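You operate a simulated robot arm through the tools that you are given. There is no shell and no other tool. Be economical: measure what you need, move in short steps, check, and stop when the job is done.

You are at the controls of a simulated two-armed robot. One attempt, no reset.

TASK
Screw the grease cup down and wipe up the grease under the big grey housing.
Fine: hold the housing still while you turn; stand it in the white dish; wipe with the pink cloth pad and put the pad back. Set down upright: big grey housing. What is to be rubbed or washed off counts as gone when no trace of it is left.

It is judged by the outcome, as a careful person would: the job done as asked, and still so three seconds after it is handed in. It fails if anything else is knocked over, pushed out of place, dropped, spilled or broken. Flat cloth is picked up by pressing the open fingertips on it (5 to 10 N) and closing them slowly along it; thin cloth reads only 2 to 8 mm in the jaws.

THE ROBOT
Two 7-joint arms with two-finger parallel grippers on one trunk, on a base that drives. Base frame: it is fixed to the floor where the robot stands at the start and does not move with it; the origin is under the middle of the robot, x ahead of it, y to its left, z up. Units: cm, degrees, N and s.
The left shoulder is at the start at [6, 14.7, 54.3], the right one opposite. With the tool pointing down near the work surface each hand reaches from about 10 to 60 cm from the robot's upright axis, wherever it stands, measured 20 degrees to its own side. Places, roughly: grease cup [70, 10, 100]; grease in the white bay [70, 10, 90]; pink cloth pad (8x6x5 cm) [60, -40, 90]; white dish [70, 60, 90]. Payload 3.43 kg a hand.
Tool frame (each hand has its own): the origin (TCP) lies between the finger pads and is the grasp point; the fingertips stand 3 cm ahead of it; z points along the fingers, y is the line along which they close. Largest opening 9.4 cm; finger width 2.8, thickness 1; the body of the gripper, 5 by 9.6 cm, starts 5.5 cm behind the TCP.
Orientation is told as [roll, pitch, yaw] about the base's x, y, z axes, in that order, counted from this pose: with the fingers straight down and closing along the base's y, the tool's x points along the base's -x, its y along +y and its z along -z.

THE INTERFACE
- The arms move only by the tool servo_tool. It takes "left_motion", "right_motion" or both (then of equal length, played together; a hand with none holds still); each is a list of rows, each a list of 7 numbers: the gripper command, from -1 (shut) to 1 (fully open), values between in proportion, then the shift along the base's x, y, z in cm, then the turn, a rotation vector about the base's x, y, z in degrees. In form: [[claw, dx, dy, dz, rx, ry, rz], ...]. A call has 1 to 20 rows; each row shifts and turns the commanded pose from where the row before left it. Each row takes 0.2 s and may step no farther than 5 cm and 8.6 degrees from the row before; otherwise, or with a gripper value out of range, the whole call is refused. A pose out of reach is approached as far as the arm can. The call stops where the force on the tool passes 50 N (or 10 N more than at its start, if that is more) or the arm is blocked; 0.2 s more then pass. Each finger travels about 7.2 cm/s and halts on what it meets, pressing with about 31 N; the grip force reading is that of the motor and also rises with nothing between the fingers. The clock runs only during rows and for 0.2 s after the last one: add rows that do not move to give the fingers time. It gives the time, the measured TCP pose, the force on the tool (base axes), the opening and the grip force at its end, in the units of the frame above (readings bear some noise), with the torque about the TCP (base axes, N m) and any sound that the robot's microphone picked up.
- Cameras (640 x 400 px; columns grow to the right, rows downward): "scene" is now at [6.23, 0.32, 119.58]; the picture's right is [0.05, -1.00, 0.00], its down [-0.38, -0.02, -0.92] and it looks along [0.92, 0.05, -0.38] (base axes); focal length 268 px, centre (320, 200). "left" rides on the left gripper at [7.6, -1.4, -10.2] in its tool frame; the picture's right is [0.18, 0.98, 0.00], its down [-0.75, 0.14, -0.64] and it looks along [-0.63, 0.12, 0.77] (tool axes); focal length 243 px, centre (320, 200). "right" rides on the right gripper at [7.6, 1.4, -10.3] in its tool frame; the picture's right is [-0.18, 0.98, 0.00], its down [-0.75, -0.14, -0.64] and it looks along [-0.63, -0.12, 0.77] (tool axes); focal length 243 px, centre (320, 200). There is no depth. A picture from a camera that has moved, and an enlarged one, comes with that camera's place and axes in the base frame and with its lens.
- capture(camera): a new picture of that camera. No time passes.
- move_column(by): slides the trunk up (or, below 0, down) by that many cm; the arms and the scene camera ride with it, the base frame stays. It gives what a move gives, with no picture.
- steer(legs): drives the robot by 1 to 6 legs, each [ahead, left, turn to the left] in cm, cm and degrees, along the robot's own axes; the way and the turn of a leg run together, so that a leg with both is an arc; at most 150 cm and 180 degrees a leg. The arms and the cameras ride along, it lands a little off, and it stops where it bumps. It gives what a move gives.
- pan_tilt(pan, tilt): turns the head with the scene camera to pan (to the left, within 86 degrees either way) and tilt (down, from -29 to 69), counted from straight ahead of the robot. It gives what a move gives.
- enlarge(camera, box): a new picture of the part [left, top, right, bottom] of that camera's present view, enlarged. No time passes.
- sign_off(): hands the job in; it is judged then, once.

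Work in short steps. Places have to be worked out from the pictures, the camera data and where the tool is seen: move nearer, look again, correct. Check each grasp and each placing, and mend what went wrong. You have 120 turns and 92 pictures in all, those below and enlarged ones among them. Open the grippers and draw the arms clear of the work before you hand the job in, unless the task says otherwise; then end with one line.

The tools are called as a command line: name --argument value ..., lists and objects as JSON in quotes. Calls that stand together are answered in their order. servo_tool: Moves the arms, as the interface text tells. Its arguments: {"type":"object","properties":{"left_motion":{"type":"array","items":{"type":"array","items":{"type":"number"}}},"right_motion":{"type":"array","items":{"type":"array","items":{"type":"number"}}}},"required":[]} The other tools are called the same way: move_column (by) slides the trunk up or down; steer (legs) drives the base; pan_tilt (pan, tilt) turns the head that bears the scene camera; capture (camera) takes a picture; enlarge (camera, box) takes an enlarged picture of a part of a camera's view; sign_off () hands the job in.

At the start:

```text
time_s: 0.0
left_ee_pos: [28.07, 13.74, 99.98]
left_tcp_rot: [0.0, 0.0, 0.0]
left_contact_force: [0.1, -0.1, 0.5]
left_wrist_torque: [0.0, 0.04, 0.01]
left_grip_width: 9.4
left_finger_force: 0.1
right_ee_pos: [29.91, -8.94, 99.94]
right_tcp_rot: [0.1, -0.1, 0.1]
right_contact_force: [0.0, 0.1, 1.2]
right_wrist_torque: [-0.02, -0.03, -0.01]
right_grip_width: 9.39
right_finger_force: 0.0
trunk travel left (down, up): [-25.0, 0.0]
robot x, y, heading: [0.09, -0.02, -0.1]
head pan, tilt: [3.0, 22.5]
```

scene: 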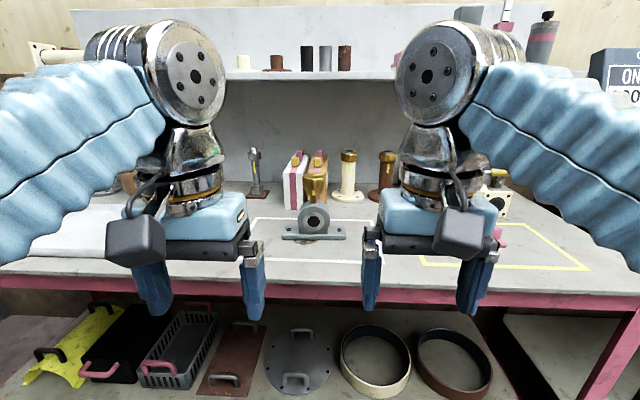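
right: 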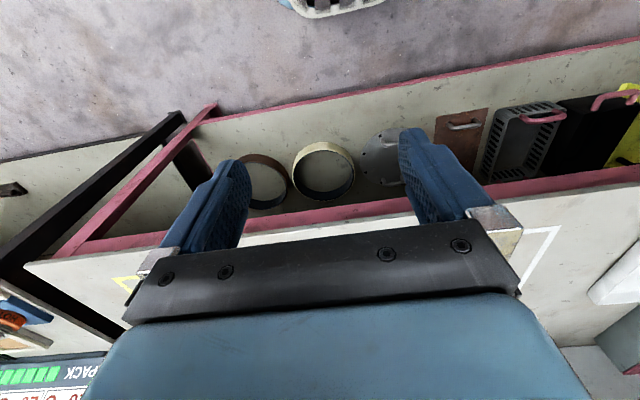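
left: 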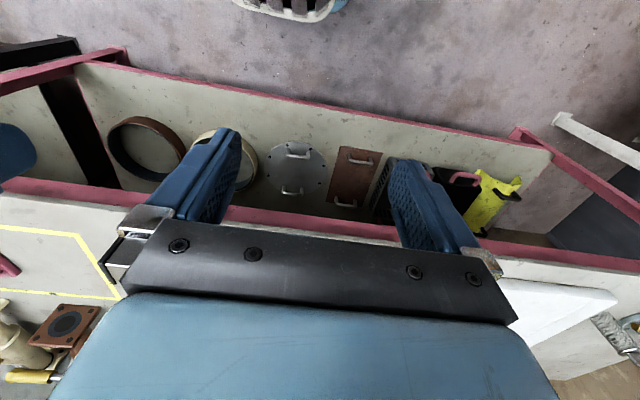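

The housing with the grease cup on top seems to be at about (320,215) in the scene view. I enlarge it to look closer.

enlarge --camera "scene" --box '[240, 130, 400, 270]'

pan_tilt --pan 40 --tilt 30

capture --camera "scene"

pan_tilt --pan -35 --tilt 30

capture --camera "scene"

```text
2.86 times, centred on (320, 200) of scene
camera zoom: at [6.23, 0.32, 119.58], right [0.05, -1.0, 0.0], down [-0.38, -0.02, -0.92], along [0.92, 0.05, -0.38], focal length 764 px, centre (320, 200)
```

zoom: 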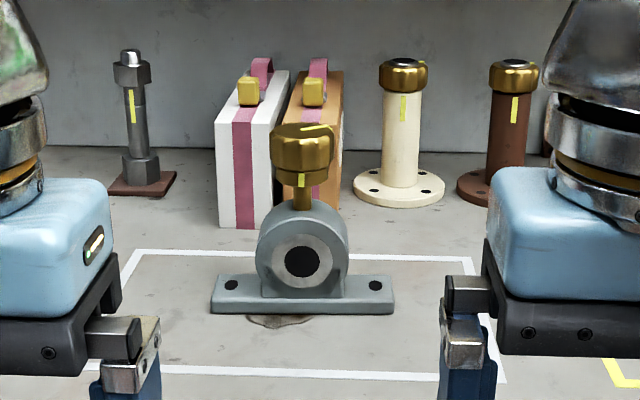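

```text
time_s: 1.0
left_ee_pos: [28.01, 13.74, 99.97]
left_tcp_rot: [0.0, 0.0, 0.0]
left_contact_force: [0.2, -0.1, 0.1]
left_wrist_torque: [0.01, -0.01, 0.01]
left_grip_width: 9.38
left_finger_force: 0.1
right_ee_pos: [29.81, -8.95, 99.9]
right_tcp_rot: [0.0, 0.0, 0.0]
right_contact_force: [-0.2, 0.4, -0.7]
right_wrist_torque: [0.01, -0.01, -0.01]
right_grip_width: 9.41
right_finger_force: 0.2
trunk travel left (down, up): [-25.0, 0.0]
robot x, y, heading: [-0.03, -0.01, -0.1]
head pan, tilt: [40.0, 30.0]
```

```text
87 pictures are left
camera scene: at [3.9, 5.64, 118.39], right [0.64, -0.77, 0.0], down [-0.38, -0.32, -0.87], along [0.66, 0.56, -0.5], focal length 268 px, centre (320, 200)
```

scene: 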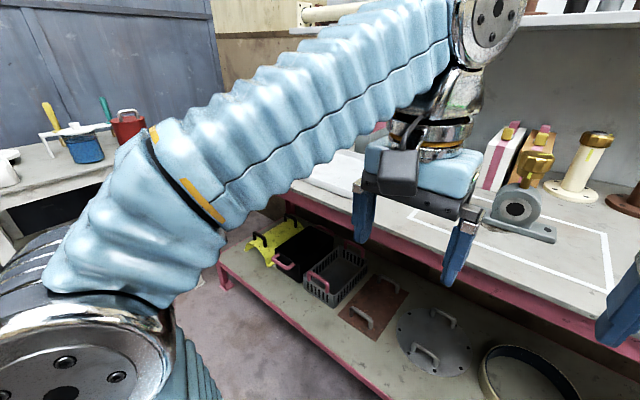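

```text
time_s: 2.5
left_ee_pos: [27.99, 13.76, 99.94]
left_tcp_rot: [0.1, 0.0, 0.1]
left_contact_force: [0.1, 0.0, 0.6]
left_wrist_torque: [-0.01, 0.03, 0.01]
left_grip_width: 9.4
left_finger_force: 0.0
right_ee_pos: [29.96, -8.99, 99.85]
right_tcp_rot: [0.1, -0.1, -0.1]
right_contact_force: [0.5, 0.3, 0.8]
right_wrist_torque: [-0.02, 0.01, -0.03]
right_grip_width: 9.44
right_finger_force: 0.1
trunk travel left (down, up): [-25.0, 0.0]
robot x, y, heading: [0.22, 0.12, -0.2]
head pan, tilt: [-35.0, 30.0]
```

```text
86 pictures are left
camera scene: at [4.38, -5.35, 118.39], right [-0.57, -0.82, 0.0], down [-0.41, 0.29, -0.87], along [0.71, -0.5, -0.5], focal length 268 px, centre (320, 200)
```

scene: 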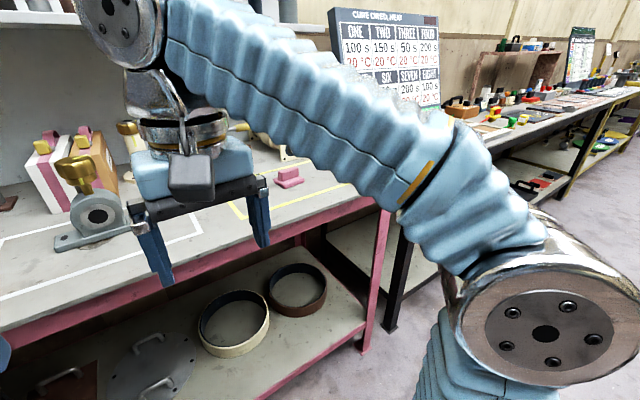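

The housing is at about [67, 5, 84–97], beyond comfortable reach. I drive a little nearer and recentre the head.

steer --legs '[[17, 5, 0]]'

pan_tilt --pan 0 --tilt 35

capture --camera "scene"

capture --camera "right"

capture --camera "left"

```text
time_s: 4.0
left_ee_pos: [45.04, 18.6, 99.92]
left_tcp_rot: [0.1, 0.0, -0.2]
left_contact_force: [-0.2, -0.4, -0.5]
left_wrist_torque: [0.02, -0.02, -0.03]
left_grip_width: 9.41
left_finger_force: 0.0
right_ee_pos: [46.88, -4.14, 99.99]
right_tcp_rot: [0.1, -0.1, -0.3]
right_contact_force: [-0.1, -0.2, 0.8]
right_wrist_torque: [0.02, -0.03, -0.03]
right_grip_width: 9.4
right_finger_force: 0.1
trunk travel left (down, up): [-25.0, 0.0]
robot x, y, heading: [16.98, 4.86, -0.2]
head pan, tilt: [-35.0, 30.0]
```

```text
time_s: 5.0
left_ee_pos: [45.05, 18.6, 100.03]
left_tcp_rot: [0.0, 0.1, -0.2]
left_contact_force: [1.0, -0.4, 0.0]
left_wrist_torque: [0.02, 0.0, -0.04]
left_grip_width: 9.41
left_finger_force: 0.0
right_ee_pos: [46.74, -4.15, 99.87]
right_tcp_rot: [0.1, -0.1, -0.2]
right_contact_force: [0.4, 0.0, 0.4]
right_wrist_torque: [0.03, -0.01, 0.02]
right_grip_width: 9.39
right_finger_force: 0.1
trunk travel left (down, up): [-25.0, 0.0]
robot x, y, heading: [17.02, 4.88, -0.3]
head pan, tilt: [0.0, 35.0]
```

```text
85 pictures are left
camera scene: at [22.7, 4.75, 117.61], right [0.0, -1.0, 0.0], down [-0.57, 0.0, -0.82], along [0.82, 0.0, -0.57], focal length 268 px, centre (320, 200)
```

scene: 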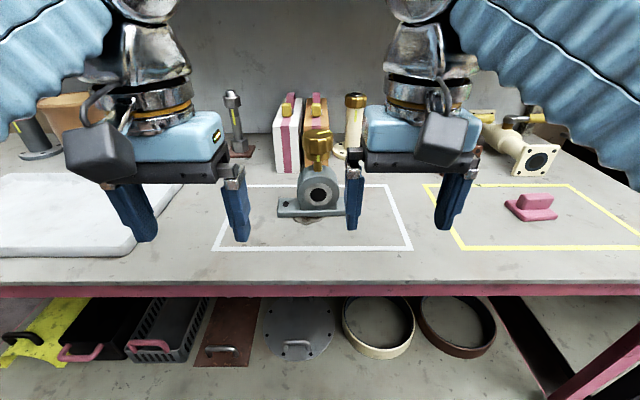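

```text
84 pictures are left
camera right: at [39.15, -2.71, 110.23], right [0.19, 0.98, 0.0], down [0.75, -0.14, 0.64], along [0.63, -0.12, -0.77], focal length 243 px, centre (320, 200)
```

right: 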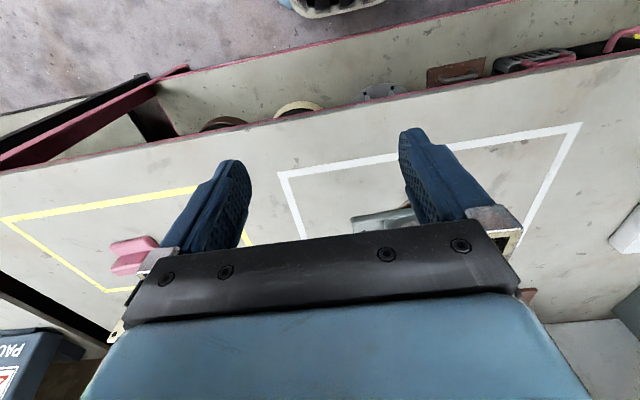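

```text
83 pictures are left
camera left: at [37.27, 17.06, 110.25], right [-0.18, 0.98, 0.0], down [0.75, 0.14, 0.64], along [0.63, 0.12, -0.77], focal length 243 px, centre (320, 200)
```

left: 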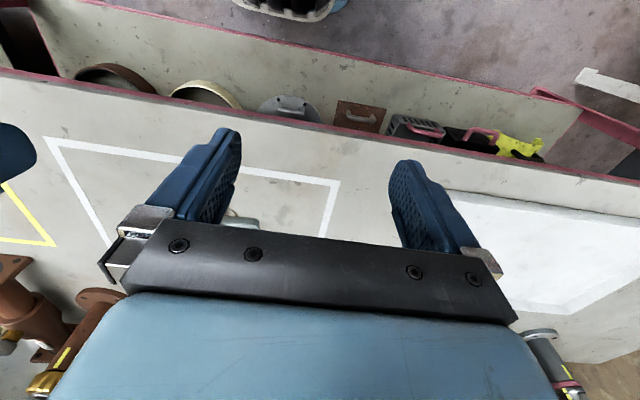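

Now a closer view of the housing and the cup.

enlarge --camera "scene" --box '[256, 110, 384, 230]'

enlarge --camera "scene" --box '[480, 160, 580, 240]'

```text
3.33 times, centred on (320, 170) of scene
camera zoom: at [22.7, 4.75, 117.61], right [0.0, -1.0, 0.0], down [-0.57, 0.0, -0.82], along [0.82, 0.0, -0.57], focal length 892 px, centre (320, 300)
```

zoom: 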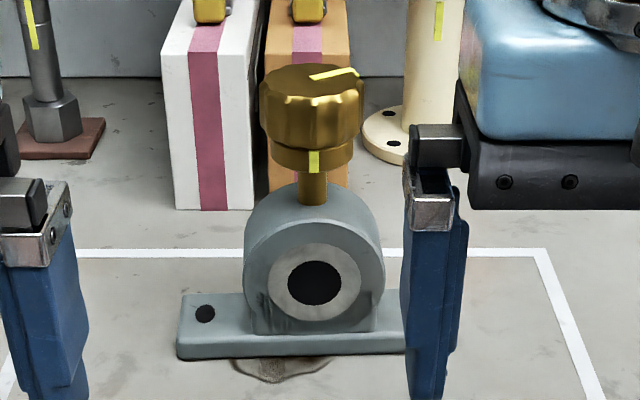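

```text
5.00 times, centred on (530, 200) of scene
camera zoom: at [22.7, 4.75, 117.61], right [0.0, -1.0, 0.0], down [-0.57, 0.0, -0.82], along [0.82, 0.0, -0.57], focal length 1338 px, centre (-730, 200)
```

zoom: 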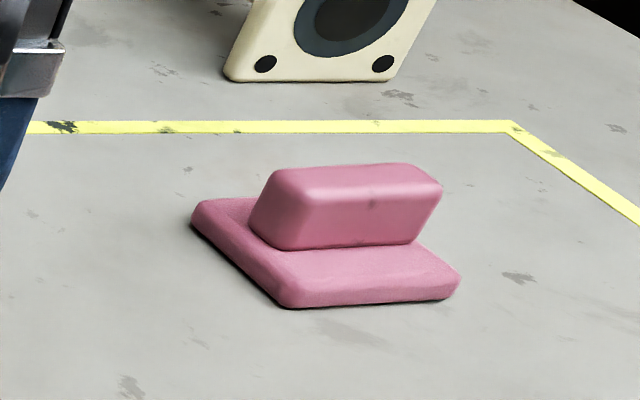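

The cap has a pointer on top facing right and the collar tick faces me, so it needs about 110° clockwise from above. I bring the left hand to hover left of the housing's foot, jaws along x and leaning outwards.

servo_tool --left_motion '[[1, 1.9, 0.3, 0, 0, 0, -8.2], [1, 1.9, 0.3, 0, 0, 0, -8.2], [1, 1.9, 0.3, 0, 0, 0, -8.2], [1, 1.9, 0.3, 0, 0, 0, -8.2], [1, 1.9, 0.3, 0, 0, 0, -8.2], [1, 1.9, 0.3, 0, 0, 0, -8.2], [1, 1.9, 0.3, 0, 0, 0, -8.2], [1, 1.9, 0.3, 0, 0, 0, -8.2], [1, 1.9, 0.3, 0, 0, 0, -8.2], [1, 1.9, 0.3, 0, 0, 0, -8.2], [1, 1.9, 0.3, 0, 0, 0, -8.0], [1, 0, 0, 0, -7.5, 0, 0], [1, 0, 0, 0, -7.5, 0, 0], [1, 0, 0, 0, -7.5, 0, 0], [1, 0, 0, 0, -7.5, 0, 0]]'

capture --camera "left"

capture --camera "scene"

```text
time_s: 8.2
left_ee_pos: [59.49, 23.8, 98.94]
left_tcp_rot: [-10.8, -30.7, -70.4]
left_contact_force: [-0.1, 0.0, -0.5]
left_wrist_torque: [0.03, 0.01, -0.02]
left_grip_width: 9.41
left_finger_force: 0.0
left hand out of reach, approached as far as the arm can: row 6, 7, 8, 9, 10, 11
right_ee_pos: [46.82, -4.08, 99.99]
right_tcp_rot: [0.1, -0.1, -0.2]
right_contact_force: [-0.8, -0.5, 0.2]
right_wrist_torque: [-0.01, -0.01, 0.04]
right_grip_width: 9.38
right_finger_force: 0.1
trunk travel left (down, up): [-25.0, 0.0]
robot x, y, heading: [16.91, 4.91, -0.2]
head pan, tilt: [0.0, 35.0]
```

```text
80 pictures are left
camera left: at [55.9, 35.02, 104.03], right [0.89, 0.39, -0.25], down [0.36, -0.23, 0.9], along [0.29, -0.89, -0.34], focal length 243 px, centre (320, 200)
```

left: 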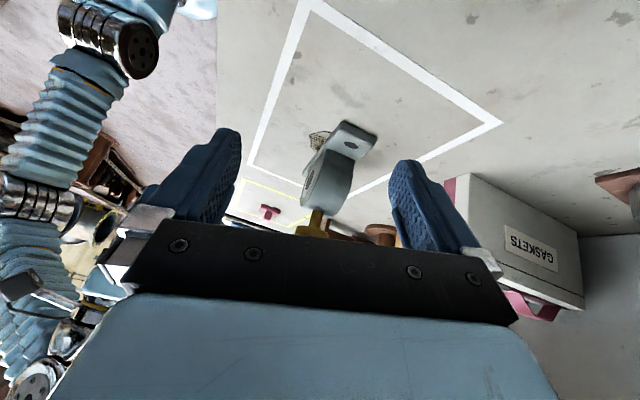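

```text
79 pictures are left
camera scene: at [22.71, 4.75, 117.61], right [0.0, -1.0, 0.0], down [-0.57, 0.0, -0.82], along [0.82, 0.0, -0.57], focal length 268 px, centre (320, 200)
```

scene: 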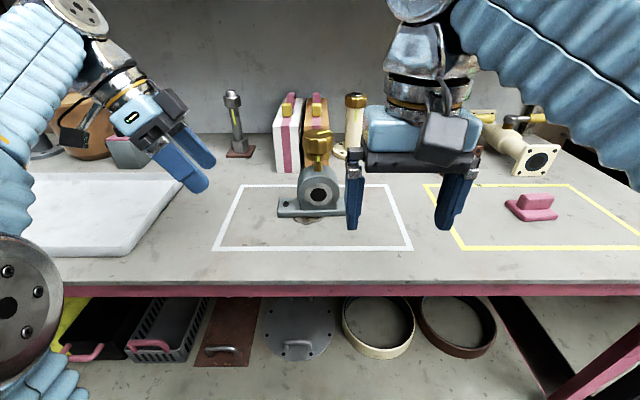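

The left arm is at its reach limit, so I drive 8 cm nearer and finish its yaw.

steer --legs '[[8, 0, 0]]'

servo_tool --left_motion '[[1, 0, 0, 0, 0, 0, 0], [1, 0, 0, 0, 0, 0, 0]]'

capture --camera "left"

```text
time_s: 9.3
left_ee_pos: [67.45, 23.87, 98.96]
left_tcp_rot: [-10.6, -30.6, -70.3]
left_contact_force: [0.1, 0.0, 0.4]
left_wrist_torque: [-0.02, -0.04, 0.01]
left_grip_width: 9.4
left_finger_force: 0.1
right_ee_pos: [54.77, -4.17, 99.99]
right_tcp_rot: [0.0, -0.1, -0.2]
right_contact_force: [-1.1, -0.5, -0.4]
right_wrist_torque: [0.01, 0.02, -0.03]
right_grip_width: 9.41
right_finger_force: 0.1
trunk travel left (down, up): [-25.0, 0.0]
robot x, y, heading: [24.89, 4.99, -0.1]
head pan, tilt: [0.0, 35.0]
```

```text
time_s: 9.9
left_ee_pos: [67.47, 23.83, 99.03]
left_tcp_rot: [-10.5, -30.6, -70.3]
left_contact_force: [0.7, -0.3, -0.3]
left_wrist_torque: [-0.02, 0.0, -0.02]
left_grip_width: 9.4
left_finger_force: 0.0
right_ee_pos: [54.71, -4.08, 99.99]
right_tcp_rot: [0.1, -0.1, -0.2]
right_contact_force: [0.0, -0.1, 0.1]
right_wrist_torque: [0.01, -0.01, -0.01]
right_grip_width: 9.41
right_finger_force: 0.1
trunk travel left (down, up): [-25.0, 0.0]
robot x, y, heading: [24.87, 4.8, 0.1]
head pan, tilt: [0.0, 35.0]
```

```text
78 pictures are left
camera left: at [63.87, 35.0, 104.04], right [0.89, 0.39, -0.25], down [0.36, -0.23, 0.9], along [0.29, -0.89, -0.35], focal length 243 px, centre (320, 200)
```

left: 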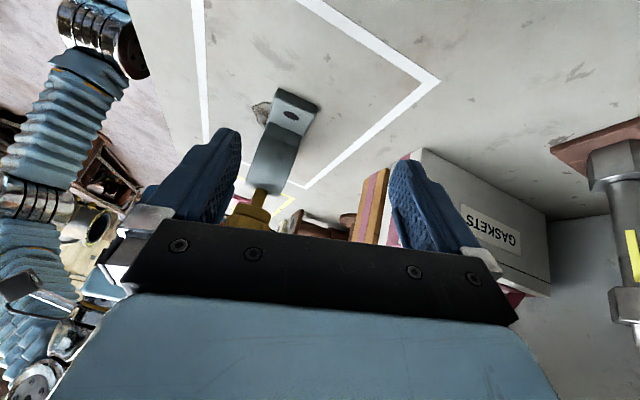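

Correct the left orientation and move nearer to the foot's left end (estimated x 63–67.7, end at y≈13.5).

servo_tool --left_motion '[[1, -0.5, -1, -0.5, 0.53, -3.0, -4.8], [1, -0.5, -1, -0.5, 0.53, -3.0, -4.8], [1, -0.5, -1, -0.5, 0.53, -3.0, -4.8], [1, -0.4, -1, -1, 0, 0, 0], [1, 0, -1, -1, 0, 0, 0], [1, 0, 0, 0, 0, 0, 0]]'

capture --camera "left"

capture --camera "scene"

```text
time_s: 11.3
left_ee_pos: [65.48, 18.77, 95.35]
left_tcp_rot: [0.0, -30.5, -90.3]
left_contact_force: [-0.3, -0.2, -0.7]
left_wrist_torque: [0.0, 0.02, -0.03]
left_grip_width: 9.39
left_finger_force: 0.1
right_ee_pos: [54.7, -4.14, 99.97]
right_tcp_rot: [0.1, 0.0, -0.3]
right_contact_force: [-0.5, 0.4, 0.0]
right_wrist_torque: [0.04, -0.02, 0.0]
right_grip_width: 9.4
right_finger_force: 0.0
trunk travel left (down, up): [-25.0, 0.0]
robot x, y, heading: [24.99, 5.03, -0.4]
head pan, tilt: [0.0, 35.0]
```

```text
77 pictures are left
camera left: at [64.06, 30.41, 100.32], right [0.98, 0.16, -0.09], down [0.14, -0.32, 0.94], along [0.12, -0.93, -0.34], focal length 243 px, centre (320, 200)
```

left: 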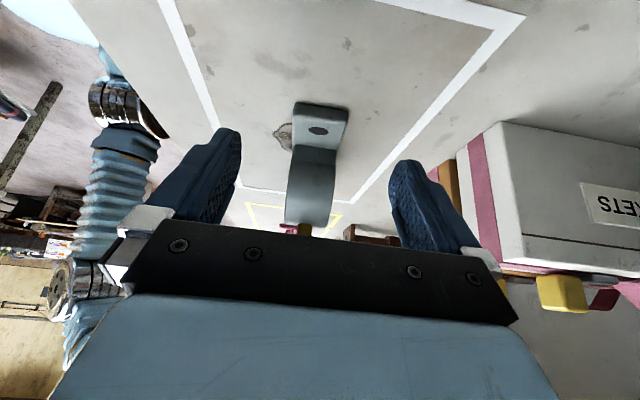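

```text
76 pictures are left
camera scene: at [30.68, 4.73, 117.61], right [0.0, -1.0, 0.0], down [-0.57, 0.0, -0.82], along [0.82, 0.0, -0.57], focal length 268 px, centre (320, 200)
```

scene: 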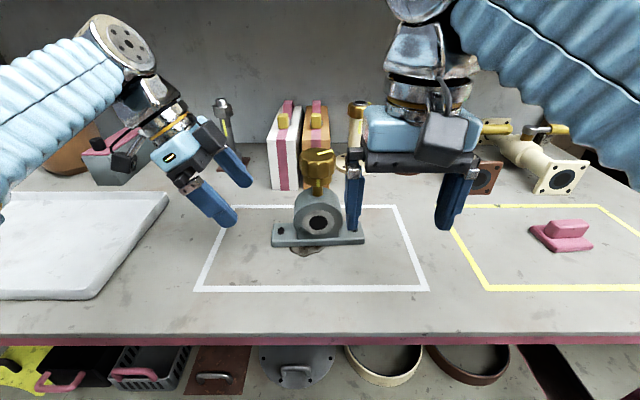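

The foot is aligned with the left jaws (x≈65.5, 4.6 cm deep). I move down around its left end.

servo_tool --left_motion '[[1, 0, -1.4, -1.4, 0, 0, 0], [1, 0, -1.4, -1.4, 0, 0, 0], [1, 0, -1.4, -1.4, 0, 0, 0], [1, 0, -1.2, -1, 0, 0, 0], [1, 0, 0, -0.6, 0, 0, 0], [1, 0, 0, 0, 0, 0, 0]]'

capture --camera "left"

enlarge --camera "scene" --box '[180, 130, 400, 270]'

```text
time_s: 12.7
left_ee_pos: [65.55, 13.52, 89.69]
left_tcp_rot: [0.1, -30.5, -90.2]
left_contact_force: [0.1, -0.1, -0.2]
left_wrist_torque: [0.01, -0.03, -0.01]
left_grip_width: 9.39
left_finger_force: 0.0
right_ee_pos: [54.69, -4.17, 100.03]
right_tcp_rot: [0.1, -0.1, -0.2]
right_contact_force: [0.4, -0.6, 0.5]
right_wrist_torque: [0.02, 0.02, 0.01]
right_grip_width: 9.42
right_finger_force: 0.1
trunk travel left (down, up): [-25.0, 0.0]
robot x, y, heading: [24.69, 4.84, -0.4]
head pan, tilt: [0.0, 35.0]
```

```text
75 pictures are left
camera left: at [64.11, 25.05, 94.65], right [0.98, 0.16, -0.09], down [0.14, -0.32, 0.94], along [0.11, -0.93, -0.34], focal length 243 px, centre (320, 200)
```

left: 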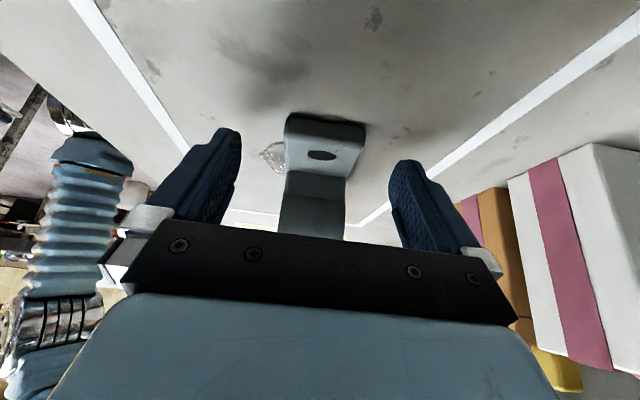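

```text
2.86 times, centred on (290, 200) of scene
camera zoom: at [30.68, 4.73, 117.61], right [0.0, -1.0, 0.0], down [-0.57, 0.0, -0.82], along [0.82, 0.0, -0.57], focal length 764 px, centre (406, 200)
```

zoom: 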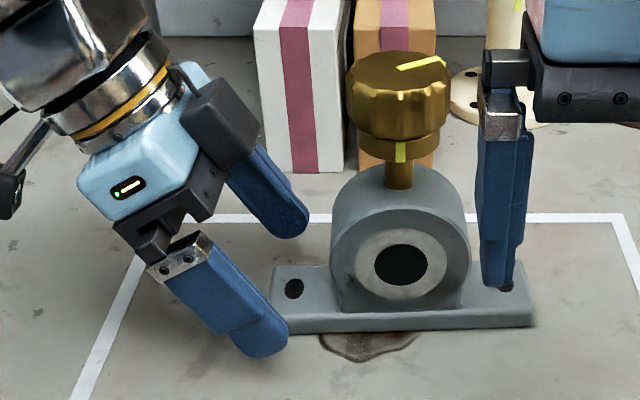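

Table ≈85.2, foot end at y≈12.8, top ≈86.7. I go a bit farther in and down, then close on the foot.

servo_tool --left_motion '[[1, 0, -0.7, -0.4, 0, 0, 0], [1, 0, -0.6, -0.4, 0, 0, 0], [0.3, 0, 0, 0, 0, 0, 0], [0.1, 0, 0, 0, 0, 0, 0], [-0.1, 0, 0, 0, 0, 0, 0], [-0.3, 0, 0, 0, 0, 0, 0], [-1, 0, 0, 0, 0, 0, 0], [-1, 0, 0, 0, 0, 0, 0]]'

capture --camera "left"

```text
time_s: 14.5
left_ee_pos: [65.66, 12.15, 88.88]
left_tcp_rot: [0.0, -30.5, -90.2]
left_contact_force: [2.2, 0.9, 0.8]
left_wrist_torque: [-0.08, -0.07, 0.22]
left_grip_width: 5.05
left_finger_force: 30.8
right_ee_pos: [54.61, -4.13, 100.11]
right_tcp_rot: [0.1, -0.2, -0.2]
right_contact_force: [-0.4, -0.9, 0.7]
right_wrist_torque: [0.02, -0.01, -0.01]
right_grip_width: 9.41
right_finger_force: 0.0
trunk travel left (down, up): [-25.0, 0.0]
robot x, y, heading: [24.59, 5.08, -0.2]
head pan, tilt: [0.0, 35.0]
```

```text
73 pictures are left
camera left: at [64.11, 23.75, 93.9], right [0.98, 0.16, -0.09], down [0.14, -0.32, 0.94], along [0.12, -0.93, -0.34], focal length 243 px, centre (320, 200)
```

left: 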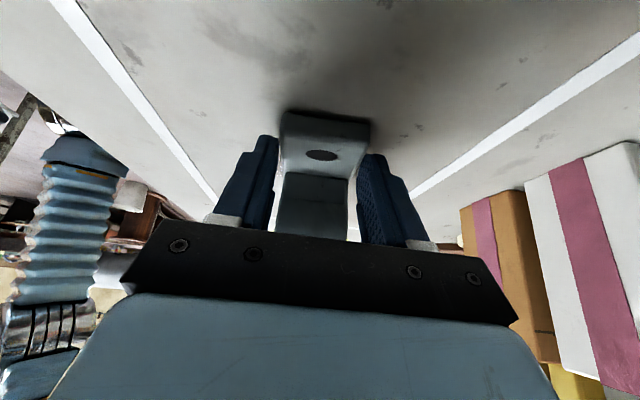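

The housing foot is held firmly (5.05 cm, 31 N). Now I bring the right hand up, yaw it about +80° and hover over the cap.

servo_tool --right_motion '[[1, 0, 0, 2, 0, 0, 0], [1, 0, 0, 2.5, 0, 0, 8], [1, 1, 0.5, 1.5, 0, 0, 8], [1, 1, 1, 0, 0, 0, 8], [1, 1, 1, 0, 0, 0, 8], [1, 1.5, 1, 0, 0, 0, 8], [1, 1.5, 1, 0, 0, 0, 8], [1, 1.5, 1, 0, 0, 0, 8], [1, 1, 1, 0, 0, 0, 8], [1, 1, 1, 0, 0, 0, 8], [1, 1, 1, 0, 0, 0, 8], [1, 0.4, 0.6, 0, 0, 0, 0], [1, 0, 0, 0, 0, 0, 0]]'

capture --camera "right"

capture --camera "scene"

```text
time_s: 17.3
left_ee_pos: [65.4, 12.05, 88.76]
left_tcp_rot: [0.0, -30.5, -90.2]
left_contact_force: [-1.2, 0.6, 0.4]
left_wrist_torque: [0.15, 0.12, -0.03]
left_grip_width: 4.99
left_finger_force: 31.3
right_ee_pos: [61.33, 0.94, 100.54]
right_tcp_rot: [0.4, -2.7, 52.9]
right_contact_force: [-0.2, -0.6, 0.3]
right_wrist_torque: [0.01, 0.0, 0.02]
right_grip_width: 9.38
right_finger_force: 0.0
right hand out of reach, approached as far as the arm can: row 1, 2, 3, 7, 9, 10, 11
trunk travel left (down, up): [-25.0, 0.0]
robot x, y, heading: [24.84, 4.9, -0.3]
head pan, tilt: [0.0, 35.0]
```

```text
72 pictures are left
camera right: at [55.46, -4.71, 110.45], right [-0.67, 0.74, 0.02], down [0.55, 0.49, 0.68], along [0.49, 0.46, -0.74], focal length 243 px, centre (320, 200)
```

right: 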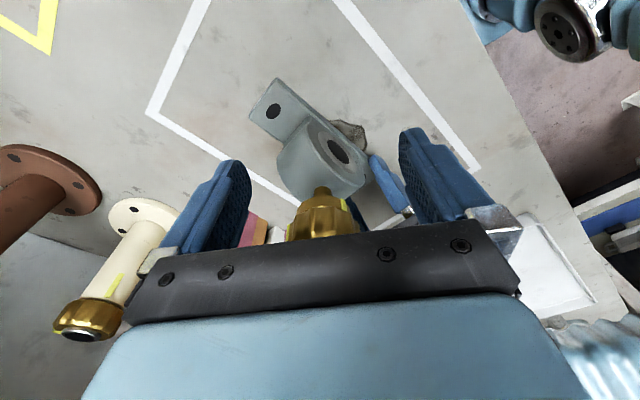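

```text
71 pictures are left
camera scene: at [30.68, 4.73, 117.6], right [0.0, -1.0, 0.0], down [-0.57, 0.0, -0.82], along [0.82, 0.0, -0.57], focal length 268 px, centre (320, 200)
```

scene: 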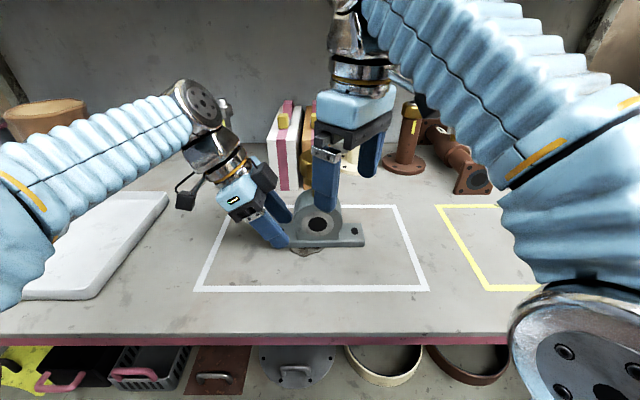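

The arm cannot go higher, so I lean the right hand back about 25° (fingers forward and down) and will slide onto the cap from the front-right.

servo_tool --right_motion '[[1, -0.6, -0.8, 0, 0, 0, 0], [1, 0, 0, 0, 5.87, -4.4, 0], [1, 0, 0, 0, 5.87, -4.4, 0], [1, 0, 0, 0, 5.87, -4.4, 0], [1, 0, 0, 0, 0, 0, 0]]'

capture --camera "right"

```text
time_s: 18.5
left_ee_pos: [65.51, 12.2, 88.89]
left_tcp_rot: [0.1, -30.5, -90.1]
left_contact_force: [-0.8, 0.0, 0.4]
left_wrist_torque: [0.01, 0.08, 0.07]
left_grip_width: 4.98
left_finger_force: 30.6
right_ee_pos: [60.89, 0.21, 100.78]
right_tcp_rot: [0.6, -24.7, 52.7]
right_contact_force: [-0.6, -0.4, 0.2]
right_wrist_torque: [-0.01, 0.0, -0.01]
right_grip_width: 9.41
right_finger_force: 0.0
trunk travel left (down, up): [-25.0, 0.0]
robot x, y, heading: [25.29, 5.15, -0.3]
head pan, tilt: [0.0, 35.0]
```

```text
70 pictures are left
camera right: at [52.99, -8.01, 106.78], right [-0.68, 0.72, 0.09], down [0.37, 0.24, 0.9], along [0.63, 0.65, -0.43], focal length 243 px, centre (320, 200)
```

right: 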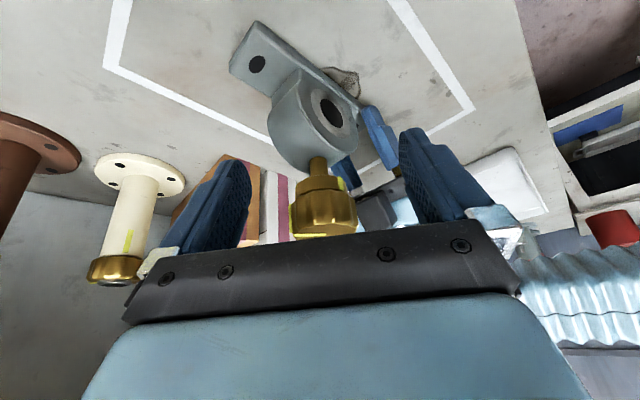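

The cap sits centred between the right jaws at about [65.6, 5.3, 99]. I slide in to it.

servo_tool --right_motion '[[1, 0.7, 0.8, -0.6, 0, 0, 0], [1, 1, 1.1, -0.5, 0, 0, 0], [1, 1, 1.1, -0.2, 0, 0, 0], [1, 1, 1.1, 0, 0, 0, 0], [1, 1, 1, 0, 0, 0, 0], [1, 0, 0, 0, 0, 0, 0]]'

capture --camera "right"

enlarge --camera "scene" --box '[220, 90, 430, 260]'

```text
time_s: 19.9
left_ee_pos: [65.57, 12.07, 88.87]
left_tcp_rot: [0.0, -30.5, -90.3]
left_contact_force: [0.3, 0.7, -0.3]
left_wrist_torque: [0.05, -0.03, 0.09]
left_grip_width: 4.95
left_finger_force: 31.2
right_ee_pos: [65.5, 5.23, 99.36]
right_tcp_rot: [0.5, -24.7, 52.8]
right_contact_force: [-0.5, -0.9, 0.1]
right_wrist_torque: [-0.01, -0.05, 0.03]
right_grip_width: 9.42
right_finger_force: 0.0
trunk travel left (down, up): [-25.0, 0.0]
robot x, y, heading: [24.94, 5.19, -0.3]
head pan, tilt: [0.0, 35.0]
```

```text
69 pictures are left
camera right: at [57.7, -2.84, 105.47], right [-0.68, 0.72, 0.09], down [0.37, 0.24, 0.9], along [0.63, 0.65, -0.44], focal length 243 px, centre (320, 200)
```

right: 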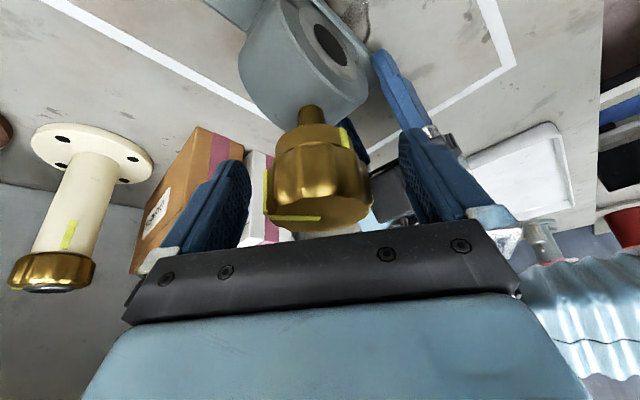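

```text
2.35 times, centred on (325, 175) of scene
camera zoom: at [30.69, 4.73, 117.6], right [0.0, -1.0, 0.0], down [-0.57, 0.0, -0.82], along [0.82, 0.0, -0.57], focal length 630 px, centre (308, 259)
```

zoom: 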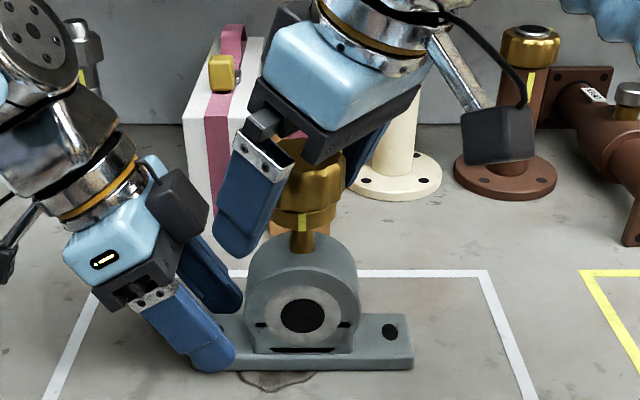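

The cap is centred in the right jaws; I close on it gently.

servo_tool --right_motion '[[0.5, 0, 0, 0, 0, 0, 0], [0.35, 0, 0, 0, 0, 0, 0], [0.2, 0, 0, 0, 0, 0, 0], [0.1, 0, 0, 0, 0, 0, 0], [0, 0, 0, 0, 0, 0, 0], [-0.2, 0, 0, 0, 0, 0, 0], [-1, 0, 0, 0, 0, 0, 0]]'

```text
time_s: 21.5
left_ee_pos: [65.55, 12.06, 88.96]
left_tcp_rot: [-0.1, -30.4, -90.2]
left_contact_force: [-6.4, 6.0, 0.3]
left_wrist_torque: [-0.27, -0.34, -0.32]
left_grip_width: 4.99
left_finger_force: 31.3
right_ee_pos: [65.61, 5.28, 99.33]
right_tcp_rot: [0.4, -24.6, 52.9]
right_contact_force: [6.1, -6.3, -0.1]
right_wrist_torque: [0.07, -0.25, -0.1]
right_grip_width: 5.44
right_finger_force: 31.0
trunk travel left (down, up): [-25.0, 0.0]
robot x, y, heading: [25.0, 4.6, -0.1]
head pan, tilt: [0.0, 35.0]
```

Both grips hold. I turn the cap clockwise by 40° and watch the torque.

servo_tool --right_motion '[[-1, 0.1, -0.08, 0, 0, 0, -5], [-1, 0, 0, 0, 0, 0, -7], [-1, 0, 0, 0, 0, 0, -7], [-1, 0, 0, 0, 0, 0, -7], [-1, 0, 0, 0, 0, 0, -7], [-1, 0, 0, 0, 0, 0, -7]]'

capture --camera "right"

```text
time_s: 22.9
left_ee_pos: [65.61, 12.08, 88.92]
left_tcp_rot: [0.0, -30.5, -90.2]
left_contact_force: [1.8, -5.0, 0.0]
left_wrist_torque: [0.3, -0.09, 0.11]
left_grip_width: 4.95
left_finger_force: 30.9
right_ee_pos: [65.64, 5.05, 99.39]
right_tcp_rot: [0.4, -24.7, 12.7]
right_contact_force: [-1.2, 4.3, 0.4]
right_wrist_torque: [0.05, 0.31, -0.02]
right_grip_width: 5.41
right_finger_force: 31.0
trunk travel left (down, up): [-25.0, 0.0]
robot x, y, heading: [25.06, 5.07, -0.2]
head pan, tilt: [0.0, 35.0]
```

```text
67 pictures are left
camera right: at [54.41, 3.97, 105.49], right [-0.06, 0.99, 0.08], down [0.44, -0.05, 0.9], along [0.9, 0.09, -0.44], focal length 243 px, centre (320, 200)
```

right: 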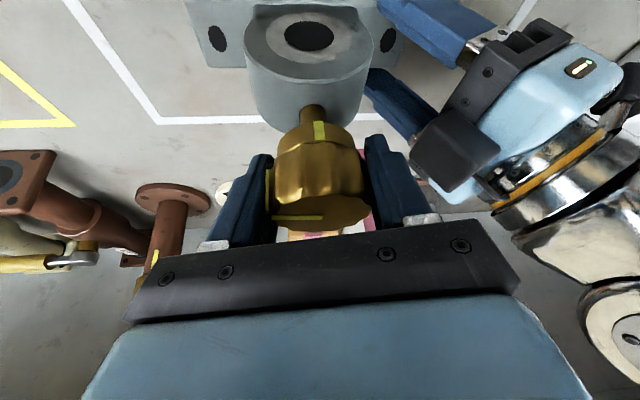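

The cap turns freely with the hand (pointer moves along, tick now in the middle). I turn 16° more, then release, swing back for a new stroke.

servo_tool --right_motion '[[-1, 0, 0, 0, 0, 0, -8], [-1, 0, 0, 0, 0, 0, -8], [-1, 0, 0, 0, 0, 0, 0], [0.3, 0, 0, 0, 0, 0, 0], [1, 0, 0, 0, 0, 0, 0], [1, 0, 0, 0, 0, 0, 0], [1, 0, 0, 0, 0, 0, 8], [1, 0, 0, 0, 0, 0, 8], [1, 0, 0, 0, 0, 0, 8], [1, 0, 0, 0, 0, 0, 8], [1, 0, 0, 0, 0, 0, 8], [1, 0, 0, 0, 0, 0, 8], [1, 0, 0, 0, 0, 0, 8], [1, 0, 0, 0, 0, 0, 8], [1, 0, 0, 0, 0, 0, 8], [1, 0, 0, 0, 0, 0, 0]]'

capture --camera "right"

enlarge --camera "scene" --box '[220, 90, 430, 260]'

```text
time_s: 26.3
left_ee_pos: [65.56, 12.04, 88.8]
left_tcp_rot: [0.0, -30.6, -90.2]
left_contact_force: [0.3, 1.6, -0.5]
left_wrist_torque: [0.21, 0.11, -0.08]
left_grip_width: 4.98
left_finger_force: 30.5
right_ee_pos: [65.79, 5.16, 99.3]
right_tcp_rot: [0.6, -24.6, 68.9]
right_contact_force: [-0.1, -0.1, 0.5]
right_wrist_torque: [-0.03, -0.02, -0.02]
right_grip_width: 9.39
right_finger_force: 0.1
trunk travel left (down, up): [-25.0, 0.0]
robot x, y, heading: [24.78, 4.82, -0.2]
head pan, tilt: [0.0, 35.0]
```

```text
66 pictures are left
camera right: at [60.39, -4.87, 105.48], right [-0.86, 0.51, 0.09], down [0.29, 0.34, 0.9], along [0.42, 0.79, -0.44], focal length 243 px, centre (320, 200)
```

right: 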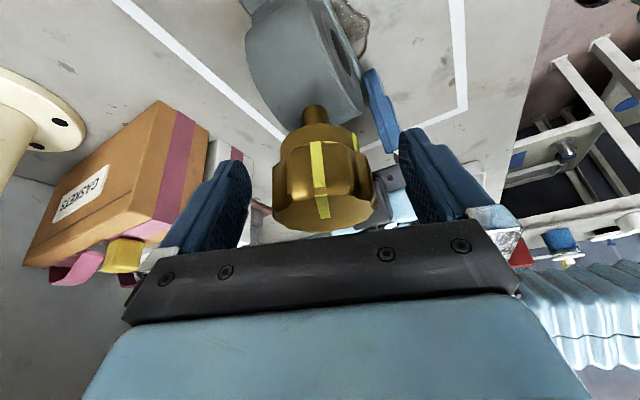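

```text
2.35 times, centred on (325, 175) of scene
camera zoom: at [30.69, 4.74, 117.6], right [0.0, -1.0, 0.0], down [-0.57, 0.0, -0.82], along [0.82, 0.0, -0.57], focal length 630 px, centre (308, 259)
```

zoom: 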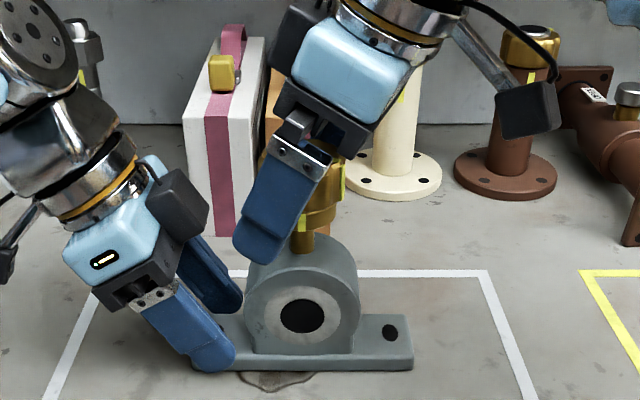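

The pointer now faces the right hand's camera, about 70° short of the tick. I regrip and turn on, watching torque.

servo_tool --right_motion '[[0.4, 0, 0, 0, 0, 0, 0], [0.2, 0, 0, 0, 0, 0, 0], [0, 0, 0, 0, 0, 0, 0], [-1, 0, 0, 0, 0, 0, 0], [-1, 0, 0, 0, 0, 0, 0], [-1, 0, 0, 0, 0, 0, -8], [-1, 0, 0, 0, 0, 0, -8], [-1, 0, 0, 0, 0, 0, -8], [-1, 0, 0, 0, 0, 0, -8], [-1, 0, 0, 0, 0, 0, -8], [-1, 0, 0, 0, 0, 0, -8], [-1, 0, 0, 0, 0, 0, -6]]'

capture --camera "right"

```text
time_s: 28.9
left_ee_pos: [65.55, 11.96, 88.84]
left_tcp_rot: [0.0, -30.6, -90.2]
left_contact_force: [4.5, -3.7, 0.3]
left_wrist_torque: [-0.43, -0.22, 0.43]
left_grip_width: 4.99
left_finger_force: 31.1
right_ee_pos: [65.55, 5.19, 99.44]
right_tcp_rot: [0.5, -24.5, 14.6]
right_contact_force: [-3.9, 4.7, 4.0]
right_wrist_torque: [-0.16, 0.22, -0.04]
right_grip_width: 5.41
right_finger_force: 31.7
trunk travel left (down, up): [-25.0, 0.0]
robot x, y, heading: [25.0, 4.85, -0.3]
head pan, tilt: [0.0, 35.0]
```

```text
64 pictures are left
camera right: at [54.47, 3.57, 105.52], right [-0.09, 0.99, 0.09], down [0.44, -0.04, 0.9], along [0.89, 0.12, -0.43], focal length 243 px, centre (320, 200)
```

right: 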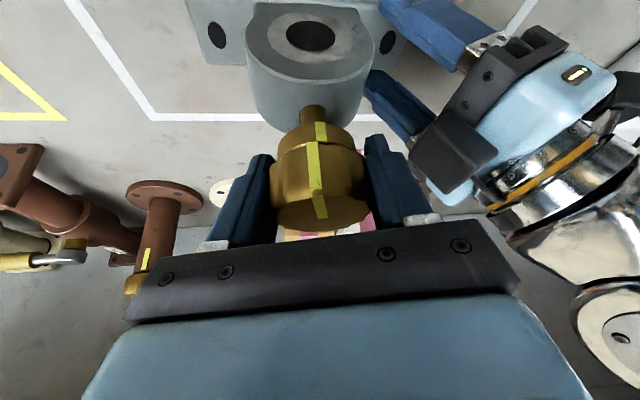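

Pointer and tick are nearly aligned. I turn another 8° in small steps to see whether it seats.

servo_tool --right_motion '[[-1, 0, 0, -0.05, 0, 0, -4], [-1, 0, 0, 0, 0, 0, -4], [-1, 0, 0, 0, 0, 0, 0]]'

enlarge --camera "right" --box '[240, 80, 400, 240]'

```text
time_s: 29.7
left_ee_pos: [65.37, 12.03, 88.96]
left_tcp_rot: [0.0, -30.7, -90.1]
left_contact_force: [1.9, -8.4, 0.3]
left_wrist_torque: [-0.38, -0.43, 0.55]
left_grip_width: 4.97
left_finger_force: 30.8
right_ee_pos: [65.65, 5.06, 99.27]
right_tcp_rot: [0.6, -24.8, 6.8]
right_contact_force: [2.6, 11.0, 17.4]
right_wrist_torque: [-0.05, -0.68, -0.01]
right_grip_width: 5.41
right_finger_force: 30.8
trunk travel left (down, up): [-25.0, 0.0]
robot x, y, heading: [24.83, 4.9, -0.3]
head pan, tilt: [0.0, 35.0]
```

```text
2.50 times, centred on (320, 160) of right
camera zoom: at [54.29, 5.09, 105.48], right [0.05, 1.0, 0.09], down [0.43, -0.1, 0.9], along [0.9, 0.0, -0.43], focal length 606 px, centre (320, 300)
```

zoom: 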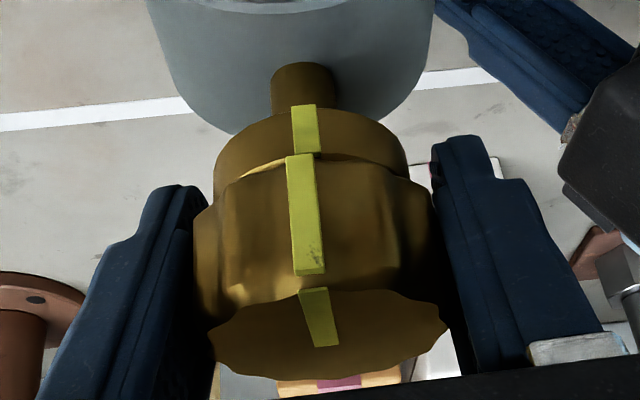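

The pointer and tick look aligned; I test with 4° more whether it is at its stop.

servo_tool --right_motion '[[-1, 0, 0, 0.05, 0, 0, -2], [-1, 0, 0, 0, 0, 0, -2], [-1, 0, 0, 0, 0, 0, 0]]'

enlarge --camera "right" --box '[240, 80, 400, 240]'

```text
time_s: 30.5
left_ee_pos: [65.52, 12.1, 88.89]
left_tcp_rot: [0.0, -30.5, -90.2]
left_contact_force: [0.8, -6.9, 0.2]
left_wrist_torque: [-0.27, -0.43, -0.14]
left_grip_width: 4.98
left_finger_force: 30.7
right_ee_pos: [65.43, 5.1, 99.27]
right_tcp_rot: [0.6, -24.8, 2.8]
right_contact_force: [2.5, 8.6, 9.8]
right_wrist_torque: [-0.19, -0.38, 0.32]
right_grip_width: 5.44
right_finger_force: 30.8
trunk travel left (down, up): [-25.0, 0.0]
robot x, y, heading: [24.76, 4.88, 0.1]
head pan, tilt: [0.0, 35.0]
```

```text
2.50 times, centred on (320, 160) of right
camera zoom: at [54.31, 5.89, 105.5], right [0.12, 0.99, 0.08], down [0.43, -0.13, 0.9], along [0.9, -0.07, -0.44], focal length 606 px, centre (320, 300)
```

zoom: 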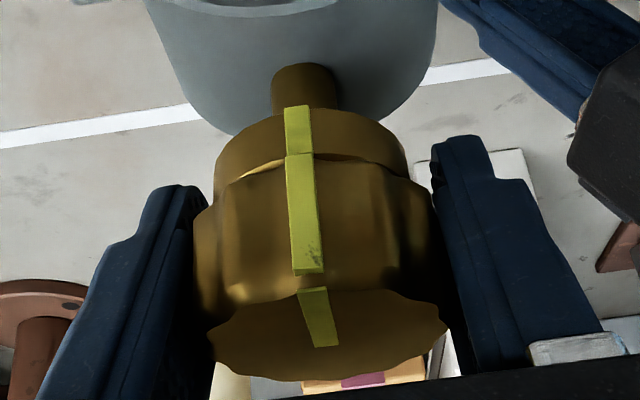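

Torque rises to 0.32 N·m just past the tick, so it is snug. I release the cap and check the marks.

servo_tool --right_motion '[[-0.2, 0, 0, 0, 0, 0, 0], [0.3, 0, 0, 0, 0, 0, 0], [1, 0, 0, 0, 0, 0, 0], [1, 0, 0, 0, 0, 0, 0]]'

enlarge --camera "right" --box '[240, 80, 400, 240]'

```text
time_s: 31.5
left_ee_pos: [65.56, 12.24, 88.9]
left_tcp_rot: [0.0, -30.6, -90.0]
left_contact_force: [-1.7, -0.1, 1.6]
left_wrist_torque: [-0.25, 0.03, -0.03]
left_grip_width: 4.96
left_finger_force: 31.4
right_ee_pos: [65.54, 5.14, 99.31]
right_tcp_rot: [0.6, -24.6, 2.8]
right_contact_force: [0.2, 0.6, -0.3]
right_wrist_torque: [0.02, -0.01, 0.01]
right_grip_width: 9.42
right_finger_force: 0.1
trunk travel left (down, up): [-25.0, 0.0]
robot x, y, heading: [24.46, 5.09, -0.2]
head pan, tilt: [0.0, 35.0]
```

```text
2.50 times, centred on (320, 160) of right
camera zoom: at [54.31, 5.86, 105.51], right [0.11, 0.99, 0.08], down [0.43, -0.13, 0.9], along [0.9, -0.07, -0.44], focal length 606 px, centre (320, 300)
```

zoom: 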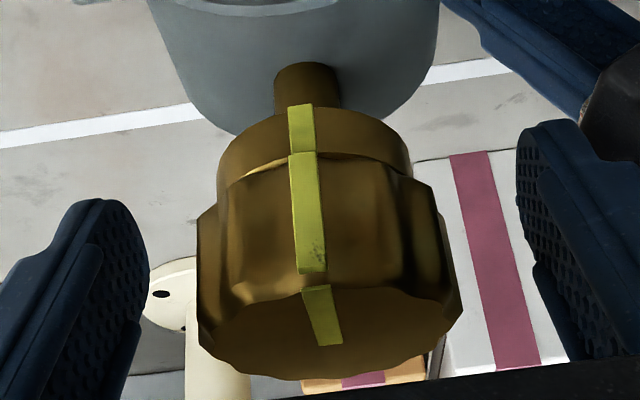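

Cap pointer and tick meet. Next I back the right hand off the cap and swing it to the housing's right side, yaw 90°, leaning 45°, to grip the bearing ring front-to-back.

servo_tool --right_motion '[[1, -2.5, 0, 0, 0, 0, 0], [1, -2.5, 0, 0, 0, 0, 0], [1, -3, 0, 0, 0, 0, 0], [1, -1, -3, 0, 0, 0, 0], [1, 0, -3, 0, 0, 0, 8], [1, 0, -3, 0, 0, 0, 8], [1, 0, -3, 0, 0, 0, 8], [1, 0, -2.5, 0, 0, 0, 8], [1, 0, -2, 0, 0, 0, 8], [1, 0, 0, 0, 0, 0, 8], [1, 0, 0, 0, 0, 0, 8], [1, 0, 0, 0, 0, 0, 8], [1, 0, 0, 0, 0, 0, 8], [1, 0, 0, 0, 0, 0, 8], [1, 0, 0, 0, 0, 0, 7.2], [1, 0, 0, 0, 7, 0, 0], [1, 0, 0, 0, 7, 0, 0], [1, 0, 0, 0, 6.4, 0, 0], [1, 0, 0, 0, 0, 0, 0]]'

capture --camera "scene"

capture --camera "right"

```text
time_s: 35.5
left_ee_pos: [65.53, 12.23, 88.86]
left_tcp_rot: [0.1, -30.5, -90.2]
left_contact_force: [0.3, 0.1, -0.3]
left_wrist_torque: [-0.05, 0.02, 0.03]
left_grip_width: 5.01
left_finger_force: 30.9
right_ee_pos: [56.67, -11.36, 99.34]
right_tcp_rot: [0.5, -45.2, 90.0]
right_contact_force: [0.0, -0.4, -0.4]
right_wrist_torque: [0.01, 0.01, -0.01]
right_grip_width: 9.41
right_finger_force: 0.0
trunk travel left (down, up): [-25.0, 0.0]
robot x, y, heading: [24.89, 5.16, -0.4]
head pan, tilt: [0.0, 35.0]
```

```text
60 pictures are left
camera scene: at [30.7, 4.73, 117.6], right [0.0, -1.0, 0.0], down [-0.57, 0.0, -0.82], along [0.82, 0.0, -0.57], focal length 268 px, centre (320, 200)
```

scene: 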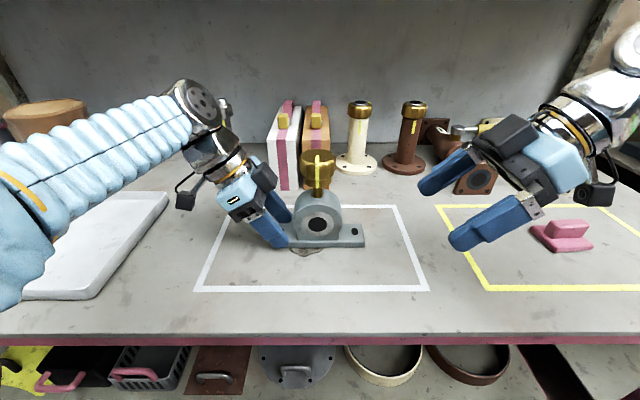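

```text
59 pictures are left
camera right: at [55.29, -24.03, 101.2], right [-0.98, 0.12, 0.14], down [0.15, 0.08, 0.99], along [0.11, 0.99, -0.1], focal length 243 px, centre (320, 200)
```

right: 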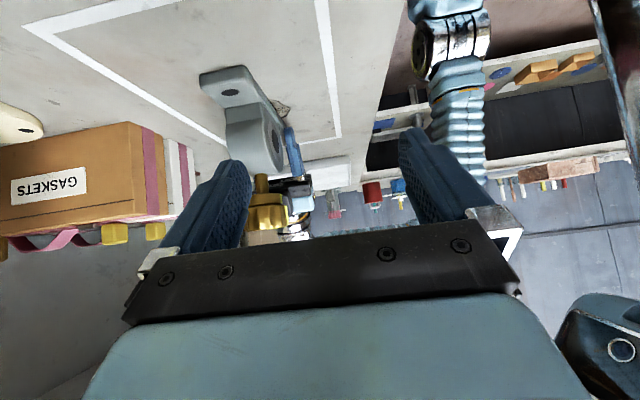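

Move to the pre-grasp, in line with the ring.

servo_tool --right_motion '[[1, 3, 0, 0, 0, 0, 0], [1, 3, 0, 0, 0, 0, 0], [1, 2.9, 2, 0, 0, 0, 0], [1, 0, 3, 0, 0, 0, 0], [1, 0, 1.5, -1, 0, 0, 0], [1, 0, 0, 0, 0, 0, 0]]'

capture --camera "right"

```text
time_s: 36.9
left_ee_pos: [65.54, 12.16, 88.81]
left_tcp_rot: [0.0, -30.6, -90.1]
left_contact_force: [0.6, 1.9, 0.4]
left_wrist_torque: [-0.04, 0.02, -0.04]
left_grip_width: 4.97
left_finger_force: 30.8
right_ee_pos: [65.51, -4.88, 98.24]
right_tcp_rot: [0.5, -45.0, 89.9]
right_contact_force: [-0.1, 0.1, -0.2]
right_wrist_torque: [0.01, -0.03, 0.0]
right_grip_width: 9.4
right_finger_force: 0.1
trunk travel left (down, up): [-25.0, 0.0]
robot x, y, heading: [24.94, 5.03, -0.2]
head pan, tilt: [0.0, 35.0]
```

```text
58 pictures are left
camera right: at [64.2, -17.6, 100.16], right [-0.98, 0.12, 0.14], down [0.15, 0.08, 0.99], along [0.11, 0.99, -0.1], focal length 243 px, centre (320, 200)
```

right: 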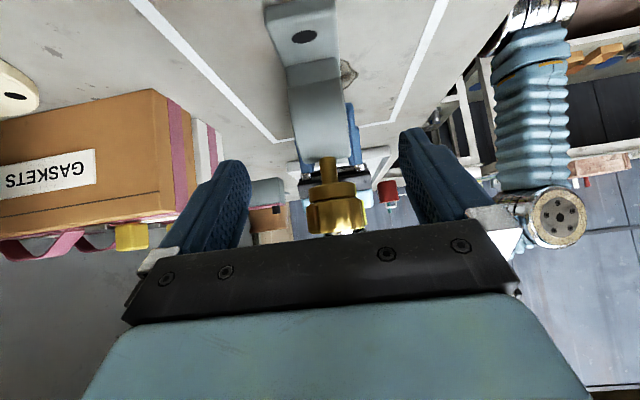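

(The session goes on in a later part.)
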